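You operate a simulated robot arm through the tools that you are given. There is no shell and no other tool. Be economical: measure what you need, move in short steps, check, and stop when the job is done.

The job below is to be done with a simulated robot arm. You get a single attempt, and the scene is never put back.

JOB
Slide the blue mug along the table until it stands next to the apple.

It is judged by the outcome, as a careful person would: the job done as asked, and still so three seconds after it is handed in. It fails if anything else is knocked over, pushed out of place, dropped, spilled or broken.

ROBOT AND FRAMES
A 7-joint arm with a two-finger parallel gripper, fixed in place. Base frame: the origin is at the foot of the arm, x ahead of it, y to its left, z up; the work surface is at about z = 760. Lengths are in mm, angles in rad, forces in N, time in s.
With the tool pointing down near the work surface it reaches from about 300 to 700 mm from the base axis. Its first joint turns from -1.152 to 1.152 rad. Payload 1.57 kg.
The TCP is the grasp point between the finger pads, 30 mm short of the fingertips. In the tool frame z runs along the fingers and y along their closing line. The gripper opens to 110 mm. The fingers are 24 mm wide and 12 mm thick; the gripper's body (48 by 112 mm) begins 78 mm behind the TCP.
Orientation is that of the tool frame in the base frame, as [roll, pitch, yaw] about the fixed x, y, z axes, in that order (R = Rz(yaw) Ry(pitch) Rx(roll)). With the fingers straight down and closing along the base's y, the tool's x points along the base's -x, its y along +y and its z along -z.

CONTROLS
- The arm moves only by the tool arm_command. Its argument "increments" is a list of rows, each a list of 2 entries, a list of its own where there are three numbers: the shift along the tool's x, y, z in m, then the turn, a rotation vector about the tool's x, y, z in rad. In form: [[[dx, dy, dz], [ax, ay, az]], ...]. A call has 1 to 10 rows; each row shifts and turns the commanded pose from where the row before left it, along the tool's axes as they then stand. "claw" is the closure, from 0 (fully open) to 1 (shut), set as the call begins (left out, the last holds). Rows are played at 5 a second. More than 50 mm and 0.15 rad between two rows, or a gripper value outside its range, and nothing of the call is played. A pose out of reach is approached as far as the arm can. The call stops where the force on the tool passes 40 N (or 10 N more than at its start, if that is more) or the arm is blocked; 0.2 s more then pass. Each finger travels about 108 mm/s and halts on what it meets, pressing with about 34 N; the grip force reading is that of the motor and also rises with nothing between the fingers. The clock runs only during rows and for 0.2 s after the last one: add rows that do not move to give the fingers time. It gives the time, the measured TCP pose, the force on the tool (base axes), the opening and the grip force at its end, in the units of the frame above (readings bear some noise).
- Cameras (640 x 400 px; columns grow to the right, rows downward): "scene" is fixed at [180.4, -412.8, 1395.8]; the picture's right is [0.57, -0.82, 0.00], its down [-0.53, -0.37, -0.77] and it looks along [0.63, 0.44, -0.64] (base axes); focal length 326 px, centre (320, 200). "wrist" rides on the gripper at [70, 16, -141] in the tool frame; the picture's right is [-0.23, 0.97, 0.00], its down [-0.86, -0.20, -0.48] and it looks along [-0.47, -0.11, 0.88] (tool axes); focal length 222 px, centre (320, 200). There is no depth. A picture from a camera that has moved, and an enlarged one, comes with that camera's place and axes in the base frame and with its lens.
- capture(camera): a new picture of that camera. The clock stands still meanwhile.
- inspect(camera, box): a new picture of the part [left, top, right, bottom] of that camera's present view, enlarged. The clock stands still meanwhile.
- sign_off(): hands the job in; it is judged then, once.

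Work in short steps. Places have to be worked out from the pictures, the camera data and where the tool is seen: move nearer, look again, correct. Check each grasp and each placing, and mend what went wrong. You have 90 turns and 38 pictures in all, those below and enlarged ones among them. Open the gripper and draw the arm clear of the work before you hand the job in, unless the task says otherwise; then end with one line.

The tools are called after "Request:" as name(argument=value, ...) on one line, values as JSON. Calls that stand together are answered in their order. arm_command: Moves the arm, as the interface text tells. Its arguments: {"type":"object","properties":{"increments":{"type":"array","items":{"type":"array"}},"claw":{"type":"number"}},"required":["increments"]} The other tools are called the same way: capture (camera) takes a picture; inspect (camera, box) takes an enlarged picture of a part of a camera's view; sign_off () hands the job in.

At the start:

```text
time_s: 0.0
position: [457.2, 114.3, 995.8]
orientation: [-3.141, 0.001, 3.141]
wrist_force: [-0.1, -1.0, 0.0]
width: 109.8
finger_force: 0.0
```

scene: 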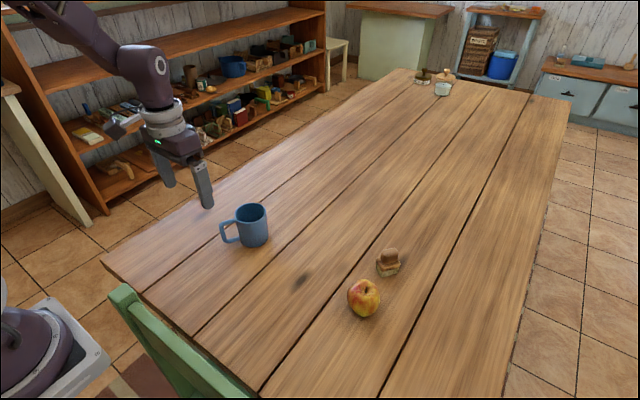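
wrist: 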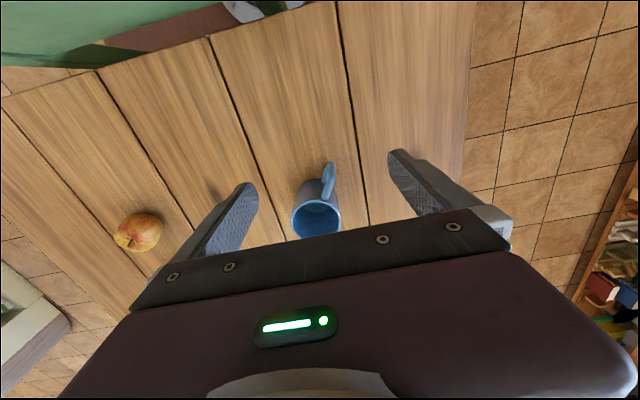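

From the first pictures I put the mug at about (575, 80) with its handle toward -x, and the apple at about (558, -262). I'll enlarge both to refine this and to see what the dark spot between them is.

Request:
inspect(camera="scene", box=[200, 180, 440, 330])

Request:
inspect(camera="wrist", box=[80, 130, 400, 330])

```text
2.67 times, centred on (320, 255) of scene
camera zoom: at [180.4, -412.8, 1395.8], right [0.57, -0.82, 0.0], down [-0.53, -0.37, -0.77], along [0.63, 0.44, -0.64], focal length 868 px, centre (320, 53)
```

zoom: 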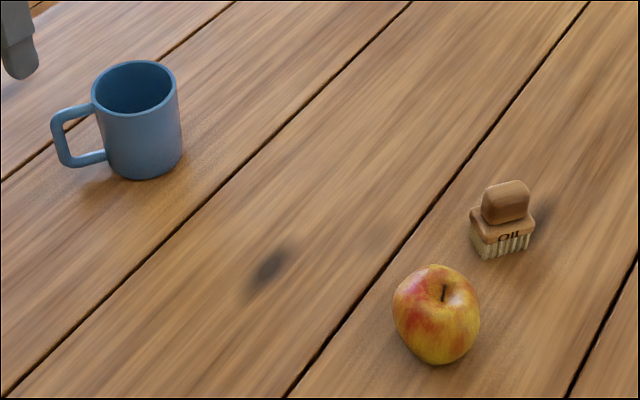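

```text
2.00 times, centred on (240, 230) of wrist
camera zoom: at [388.4, 129.6, 1138.0], right [0.23, 0.97, 0.0], down [0.86, -0.2, 0.48], along [0.47, -0.11, -0.88], focal length 444 px, centre (480, 140)
```

zoom: 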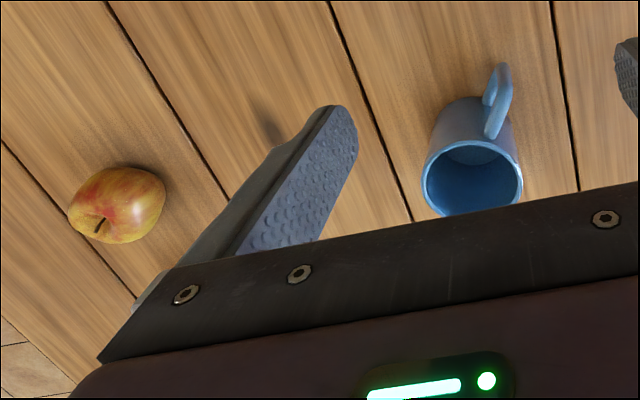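

The mug is about 80 mm wide and 93 mm tall, centred at about (574, 78), with its handle toward (-0.81, 0.58). The apple is at (558, -261) and the brush behind it at about x 688. I'll first turn the tool 1.22 rad at this height, so the fingers miss the handle and the side facing the apple stays clear.

Request:
arm_command(increments=[[[0, 0, 0], [0, 0, 0.1356]], [[0, 0, 0], [0, 0, 0.1356]], [[0, 0, 0], [0, 0, 0.1356]], [[0, 0, 0], [0, 0, 0.1356]], [[0, 0, 0], [0, 0, 0.1356]], [[0, 0, 0], [0, 0, 0.1356]], [[0, 0, 0], [0, 0, 0.1356]], [[0, 0, 0], [0, 0, 0.1356]], [[0, 0, 0], [0, 0, 0.1356]], [[0, 0, 0], [0, 0, 0]]], claw=0)

```text
time_s: 2.2
position: [458.2, 113.2, 994.9]
orientation: [-3.141, 0.0, 1.921]
wrist_force: [0.0, 0.3, 0.3]
width: 109.7
finger_force: 0.0
```

The turn is done, and tool y now points along (0.94, 0.34). Next I move over the mug at this height, lower to z 910 (fingertips at 880, above the rim) and look.

Request:
arm_command(increments=[[[-0.0182, 0.0242, 0], [0, 0, 0]], [[-0.0182, 0.0242, 0], [0, 0, 0]], [[-0.0182, 0.0242, 0], [0, 0, 0]], [[-0.0182, 0.0242, 0], [0, 0, 0]], [[0, 0, 0.028], [0, 0, 0]], [[0, 0, 0.028], [0, 0, 0]], [[0, 0, 0.028], [0, 0, 0]], [[0, 0, 0], [0, 0, 0]]])

Request:
capture(camera="wrist")

Request:
inspect(camera="scene", box=[160, 130, 440, 305])

```text
time_s: 4.0
position: [572.7, 79.4, 910.7]
orientation: [3.14, 0.0, 1.922]
wrist_force: [0.6, -0.9, 0.3]
width: 109.7
finger_force: 0.0
```

```text
33 pictures are left
camera wrist: at [564.4, 150.0, 1053.1], right [0.99, 0.12, 0.0], down [0.11, -0.87, 0.48], along [0.06, -0.48, -0.88], focal length 222 px, centre (320, 200)
```

wrist: 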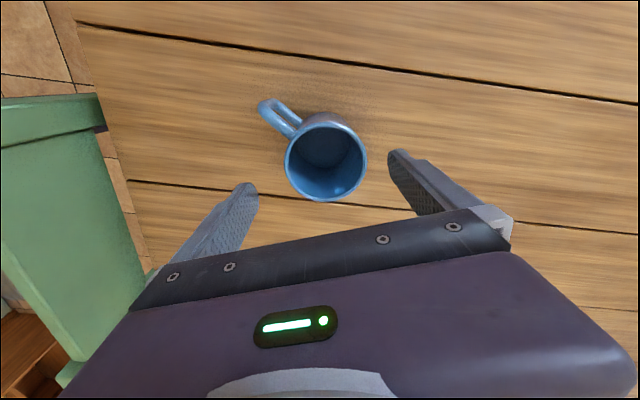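

```text
2.29 times, centred on (300, 218) of scene
camera zoom: at [180.4, -412.8, 1395.8], right [0.57, -0.82, 0.0], down [-0.53, -0.37, -0.77], along [0.63, 0.44, -0.64], focal length 744 px, centre (366, 160)
```

zoom: 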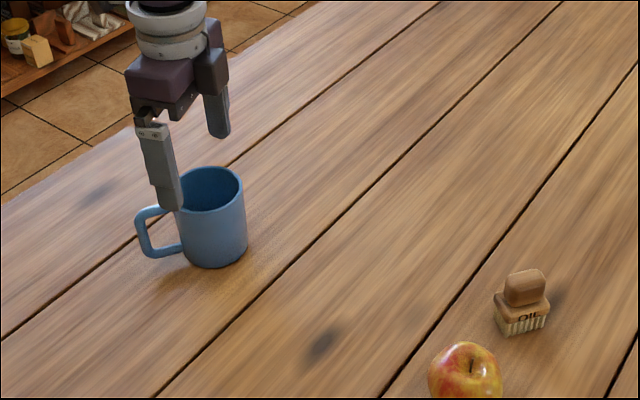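

The dark spot has not moved, so it is just a knot in the wood. The rim is centred at about (578, 81), so I shift 5 mm along the closing line. Then I lower to TCP z of about 806, fingers still open.

Request:
arm_command(increments=[[[0, 0.005, 0], [0, 0, 0]], [[0, 0, 0.026], [0, 0, 0]], [[0, 0, 0.026], [0, 0, 0]], [[0, 0, 0.026], [0, 0, 0]], [[0, 0, 0.026], [0, 0, 0]], [[0, 0, 0], [0, 0, 0]]])

Request:
capture(camera="wrist")

Request:
inspect(camera="scene", box=[160, 130, 440, 305])

```text
time_s: 5.4
position: [577.5, 80.4, 806.4]
orientation: [3.141, 0.001, 1.921]
wrist_force: [0.3, 0.1, -0.6]
width: 110.1
finger_force: 0.0
```

```text
31 pictures are left
camera wrist: at [569.5, 151.2, 948.6], right [0.99, 0.12, 0.0], down [0.11, -0.87, 0.48], along [0.06, -0.47, -0.88], focal length 222 px, centre (320, 200)
```

wrist: 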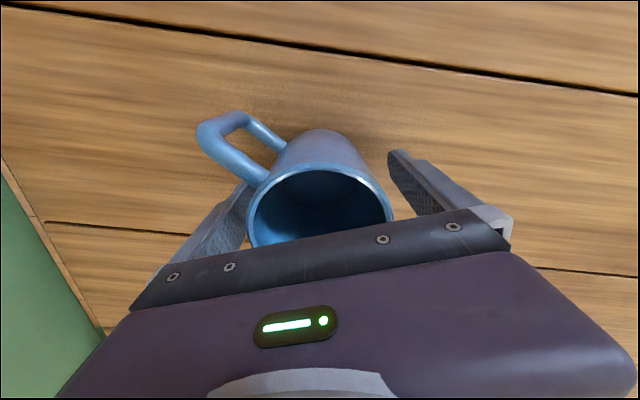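

```text
2.29 times, centred on (300, 218) of scene
camera zoom: at [180.4, -412.8, 1395.8], right [0.57, -0.82, 0.0], down [-0.53, -0.37, -0.77], along [0.63, 0.44, -0.64], focal length 744 px, centre (366, 160)
```

zoom: 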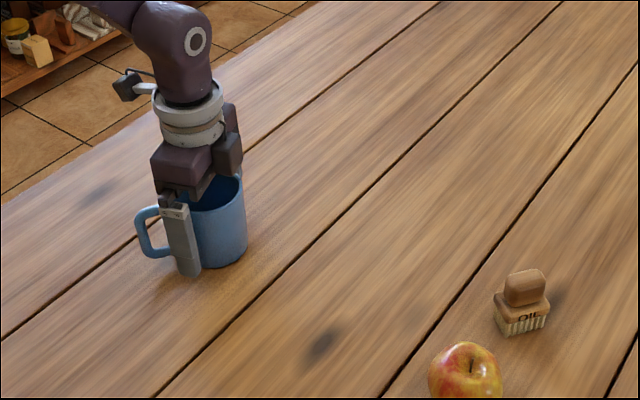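

The fingers straddle the mug, clear of the handle, and it is centred at about (577, 80). I close on it now.

Request:
arm_command(increments=[[[0, 0, 0], [0, 0, 0]], [[0, 0, 0], [0, 0, 0]], [[0, 0, 0], [0, 0, 0]], [[0, 0, 0], [0, 0, 0]]], claw=0.45)

```text
time_s: 6.4
position: [578.0, 81.5, 805.0]
orientation: [3.14, 0.0, 1.922]
wrist_force: [-0.3, 0.2, -0.1]
width: 78.8
finger_force: 33.9
```

The grip holds at a width of 79 mm. I slide the mug along the table toward -y, stopping at about y -130 to check.

Request:
arm_command(increments=[[[-0.02405, -0.01065, 0], [0, 0, 0]], [[-0.02405, -0.01065, 0], [0, 0, 0]], [[-0.02405, -0.01065, 0], [0, 0, 0]], [[-0.02405, -0.01065, 0], [0, 0, 0]], [[-0.02405, -0.01065, 0], [0, 0, 0]], [[-0.02405, -0.01065, 0], [0, 0, 0]], [[-0.02405, -0.01065, 0], [0, 0, 0]], [[-0.02405, -0.01065, 0], [0, 0, 0]], [[0, 0, 0], [0, 0, 0]]])

Request:
inspect(camera="scene", box=[240, 180, 480, 330])

```text
time_s: 8.4
position: [563.7, -130.1, 809.1]
orientation: [3.142, -0.001, 1.923]
wrist_force: [-0.3, -0.1, -2.6]
width: 78.7
finger_force: 33.5
```

```text
2.67 times, centred on (360, 255) of scene
camera zoom: at [180.4, -412.8, 1395.8], right [0.57, -0.82, 0.0], down [-0.53, -0.37, -0.77], along [0.63, 0.44, -0.64], focal length 868 px, centre (213, 53)
```

zoom: 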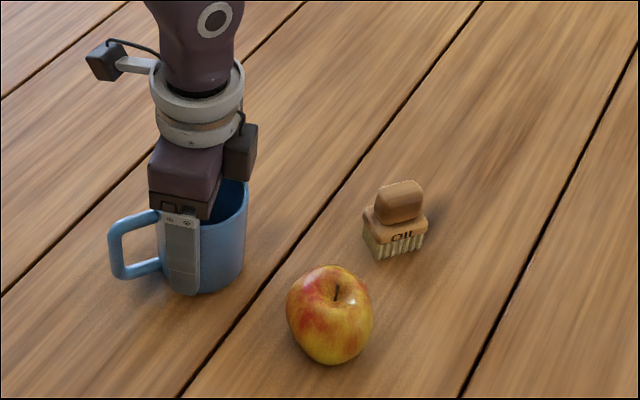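

The TCP has risen about 4 mm and the force reads about 2.6 N of weight, so the mug may be just off the table. I lower it back into contact before going on; the gap to the apple is about 54 mm.

Request:
arm_command(increments=[[[0, 0, 0.002], [0, 0, 0]], [[0, 0, 0.0015], [0, 0, 0]], [[0, 0, 0], [0, 0, 0]]])

```text
time_s: 9.2
position: [564.1, -129.8, 806.9]
orientation: [3.141, 0.001, 1.921]
wrist_force: [-9.0, -0.1, 25.2]
width: 78.7
finger_force: 34.3
```

Now the table is pushing back with 25 N, so the mug is down firmly. I ease off by about 1 mm and slide the last 38 mm toward the apple.

Request:
arm_command(increments=[[[0, 0, -0.001], [0, 0, 0]], [[-0.0087, -0.00395, 0], [0, 0, 0]], [[-0.0087, -0.00395, 0], [0, 0, 0]], [[-0.0087, -0.00395, 0], [0, 0, 0]], [[-0.0087, -0.00395, 0], [0, 0, 0]], [[0, 0, 0], [0, 0, 0]]])

Request:
inspect(camera="scene", box=[240, 180, 480, 330])

Request:
capture(camera="wrist")

```text
time_s: 10.6
position: [560.8, -167.5, 806.2]
orientation: [-3.141, -0.001, 1.922]
wrist_force: [1.8, 5.3, 13.6]
width: 78.7
finger_force: 33.8
```

```text
2.67 times, centred on (360, 255) of scene
camera zoom: at [180.2, -412.6, 1395.9], right [0.57, -0.82, 0.0], down [-0.53, -0.37, -0.77], along [0.63, 0.44, -0.64], focal length 868 px, centre (213, 53)
```

zoom: 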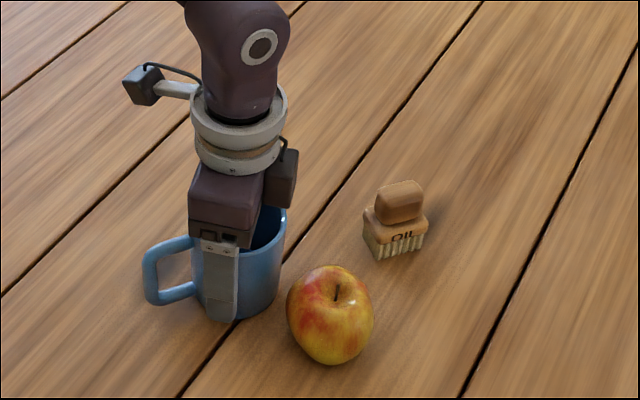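

```text
27 pictures are left
camera wrist: at [553.0, -97.0, 948.1], right [0.99, 0.12, 0.0], down [0.11, -0.87, 0.48], along [0.06, -0.48, -0.88], focal length 222 px, centre (320, 200)
```

wrist: 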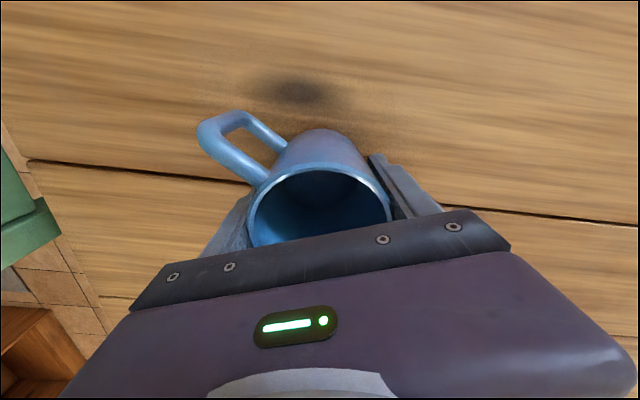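

The mug stands on the table with about 15–20 mm to the apple, and neither the apple nor the brush has moved. I ease the contact slightly and open the fingers.

Request:
arm_command(increments=[[[0, 0, -0.0005], [0, 0, 0]], [[0, 0, 0], [0, 0, 0]]])

Request:
arm_command(increments=[[[0, 0, 0], [0, 0, 0]], [[0, 0, 0], [0, 0, 0]], [[0, 0, 0], [0, 0, 0]]], claw=0)

```text
time_s: 11.2
position: [560.7, -168.4, 806.2]
orientation: [3.141, 0.001, 1.92]
wrist_force: [1.9, 1.6, 5.8]
width: 78.6
finger_force: 34.0
```

```text
time_s: 12.0
position: [561.1, -168.2, 806.6]
orientation: [-3.141, 0.0, 1.922]
wrist_force: [0.3, 0.0, 1.1]
width: 110.0
finger_force: 0.0
```

The fingers are open, with no load on the tool. I raise it straight up, then draw back toward +y.

Request:
arm_command(increments=[[[0, 0, -0.025], [0, 0, 0]], [[0, 0, -0.03], [0, 0, 0]], [[0, 0, -0.03], [0, 0, 0]], [[0, 0, -0.03], [0, 0, 0]], [[0, 0, -0.03], [0, 0, 0]], [[0, 0, -0.03], [0, 0, 0]], [[0.04, 0, 0], [0, 0, 0]], [[0.04, 0, 0], [0, 0, 0]], [[0.04, 0, 0], [0, 0, 0]], [[0.04, 0, 0], [0, 0, 0]]])

Request:
inspect(camera="scene", box=[240, 180, 480, 330])

Request:
capture(camera="wrist")

```text
time_s: 14.2
position: [503.2, -14.7, 980.0]
orientation: [-3.14, -0.001, 1.92]
wrist_force: [0.5, 0.8, 0.5]
width: 110.1
finger_force: 0.1
```

```text
2.67 times, centred on (360, 255) of scene
camera zoom: at [180.4, -412.8, 1395.8], right [0.57, -0.82, 0.0], down [-0.53, -0.37, -0.77], along [0.63, 0.44, -0.64], focal length 868 px, centre (213, 53)
```

zoom: 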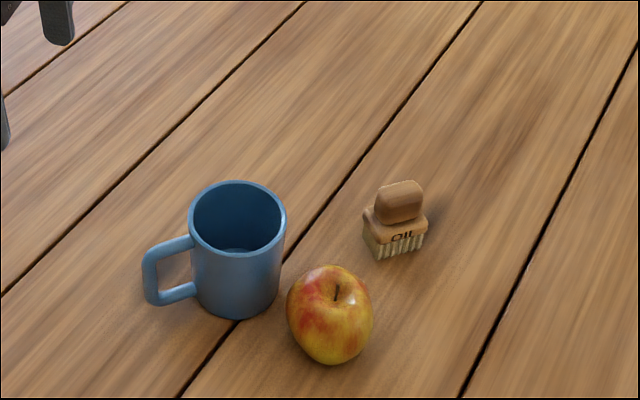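

```text
25 pictures are left
camera wrist: at [494.9, 54.2, 1123.1], right [0.99, 0.12, 0.0], down [0.11, -0.87, 0.48], along [0.06, -0.47, -0.88], focal length 222 px, centre (320, 200)
```

wrist: 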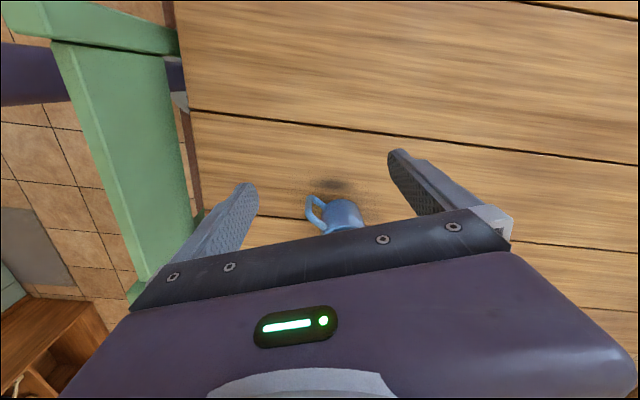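

The mug stands upright beside the apple with a small gap. The apple and brush are where they were, and the open gripper is clear, so I hand in.

Request:
sign_off()

```text
The job is handed in.
```

The blue mug now stands upright about 15–20 mm from the apple, though it may have come a few millimetres off the table for part of the slide before I pressed it back down; nothing else was moved.
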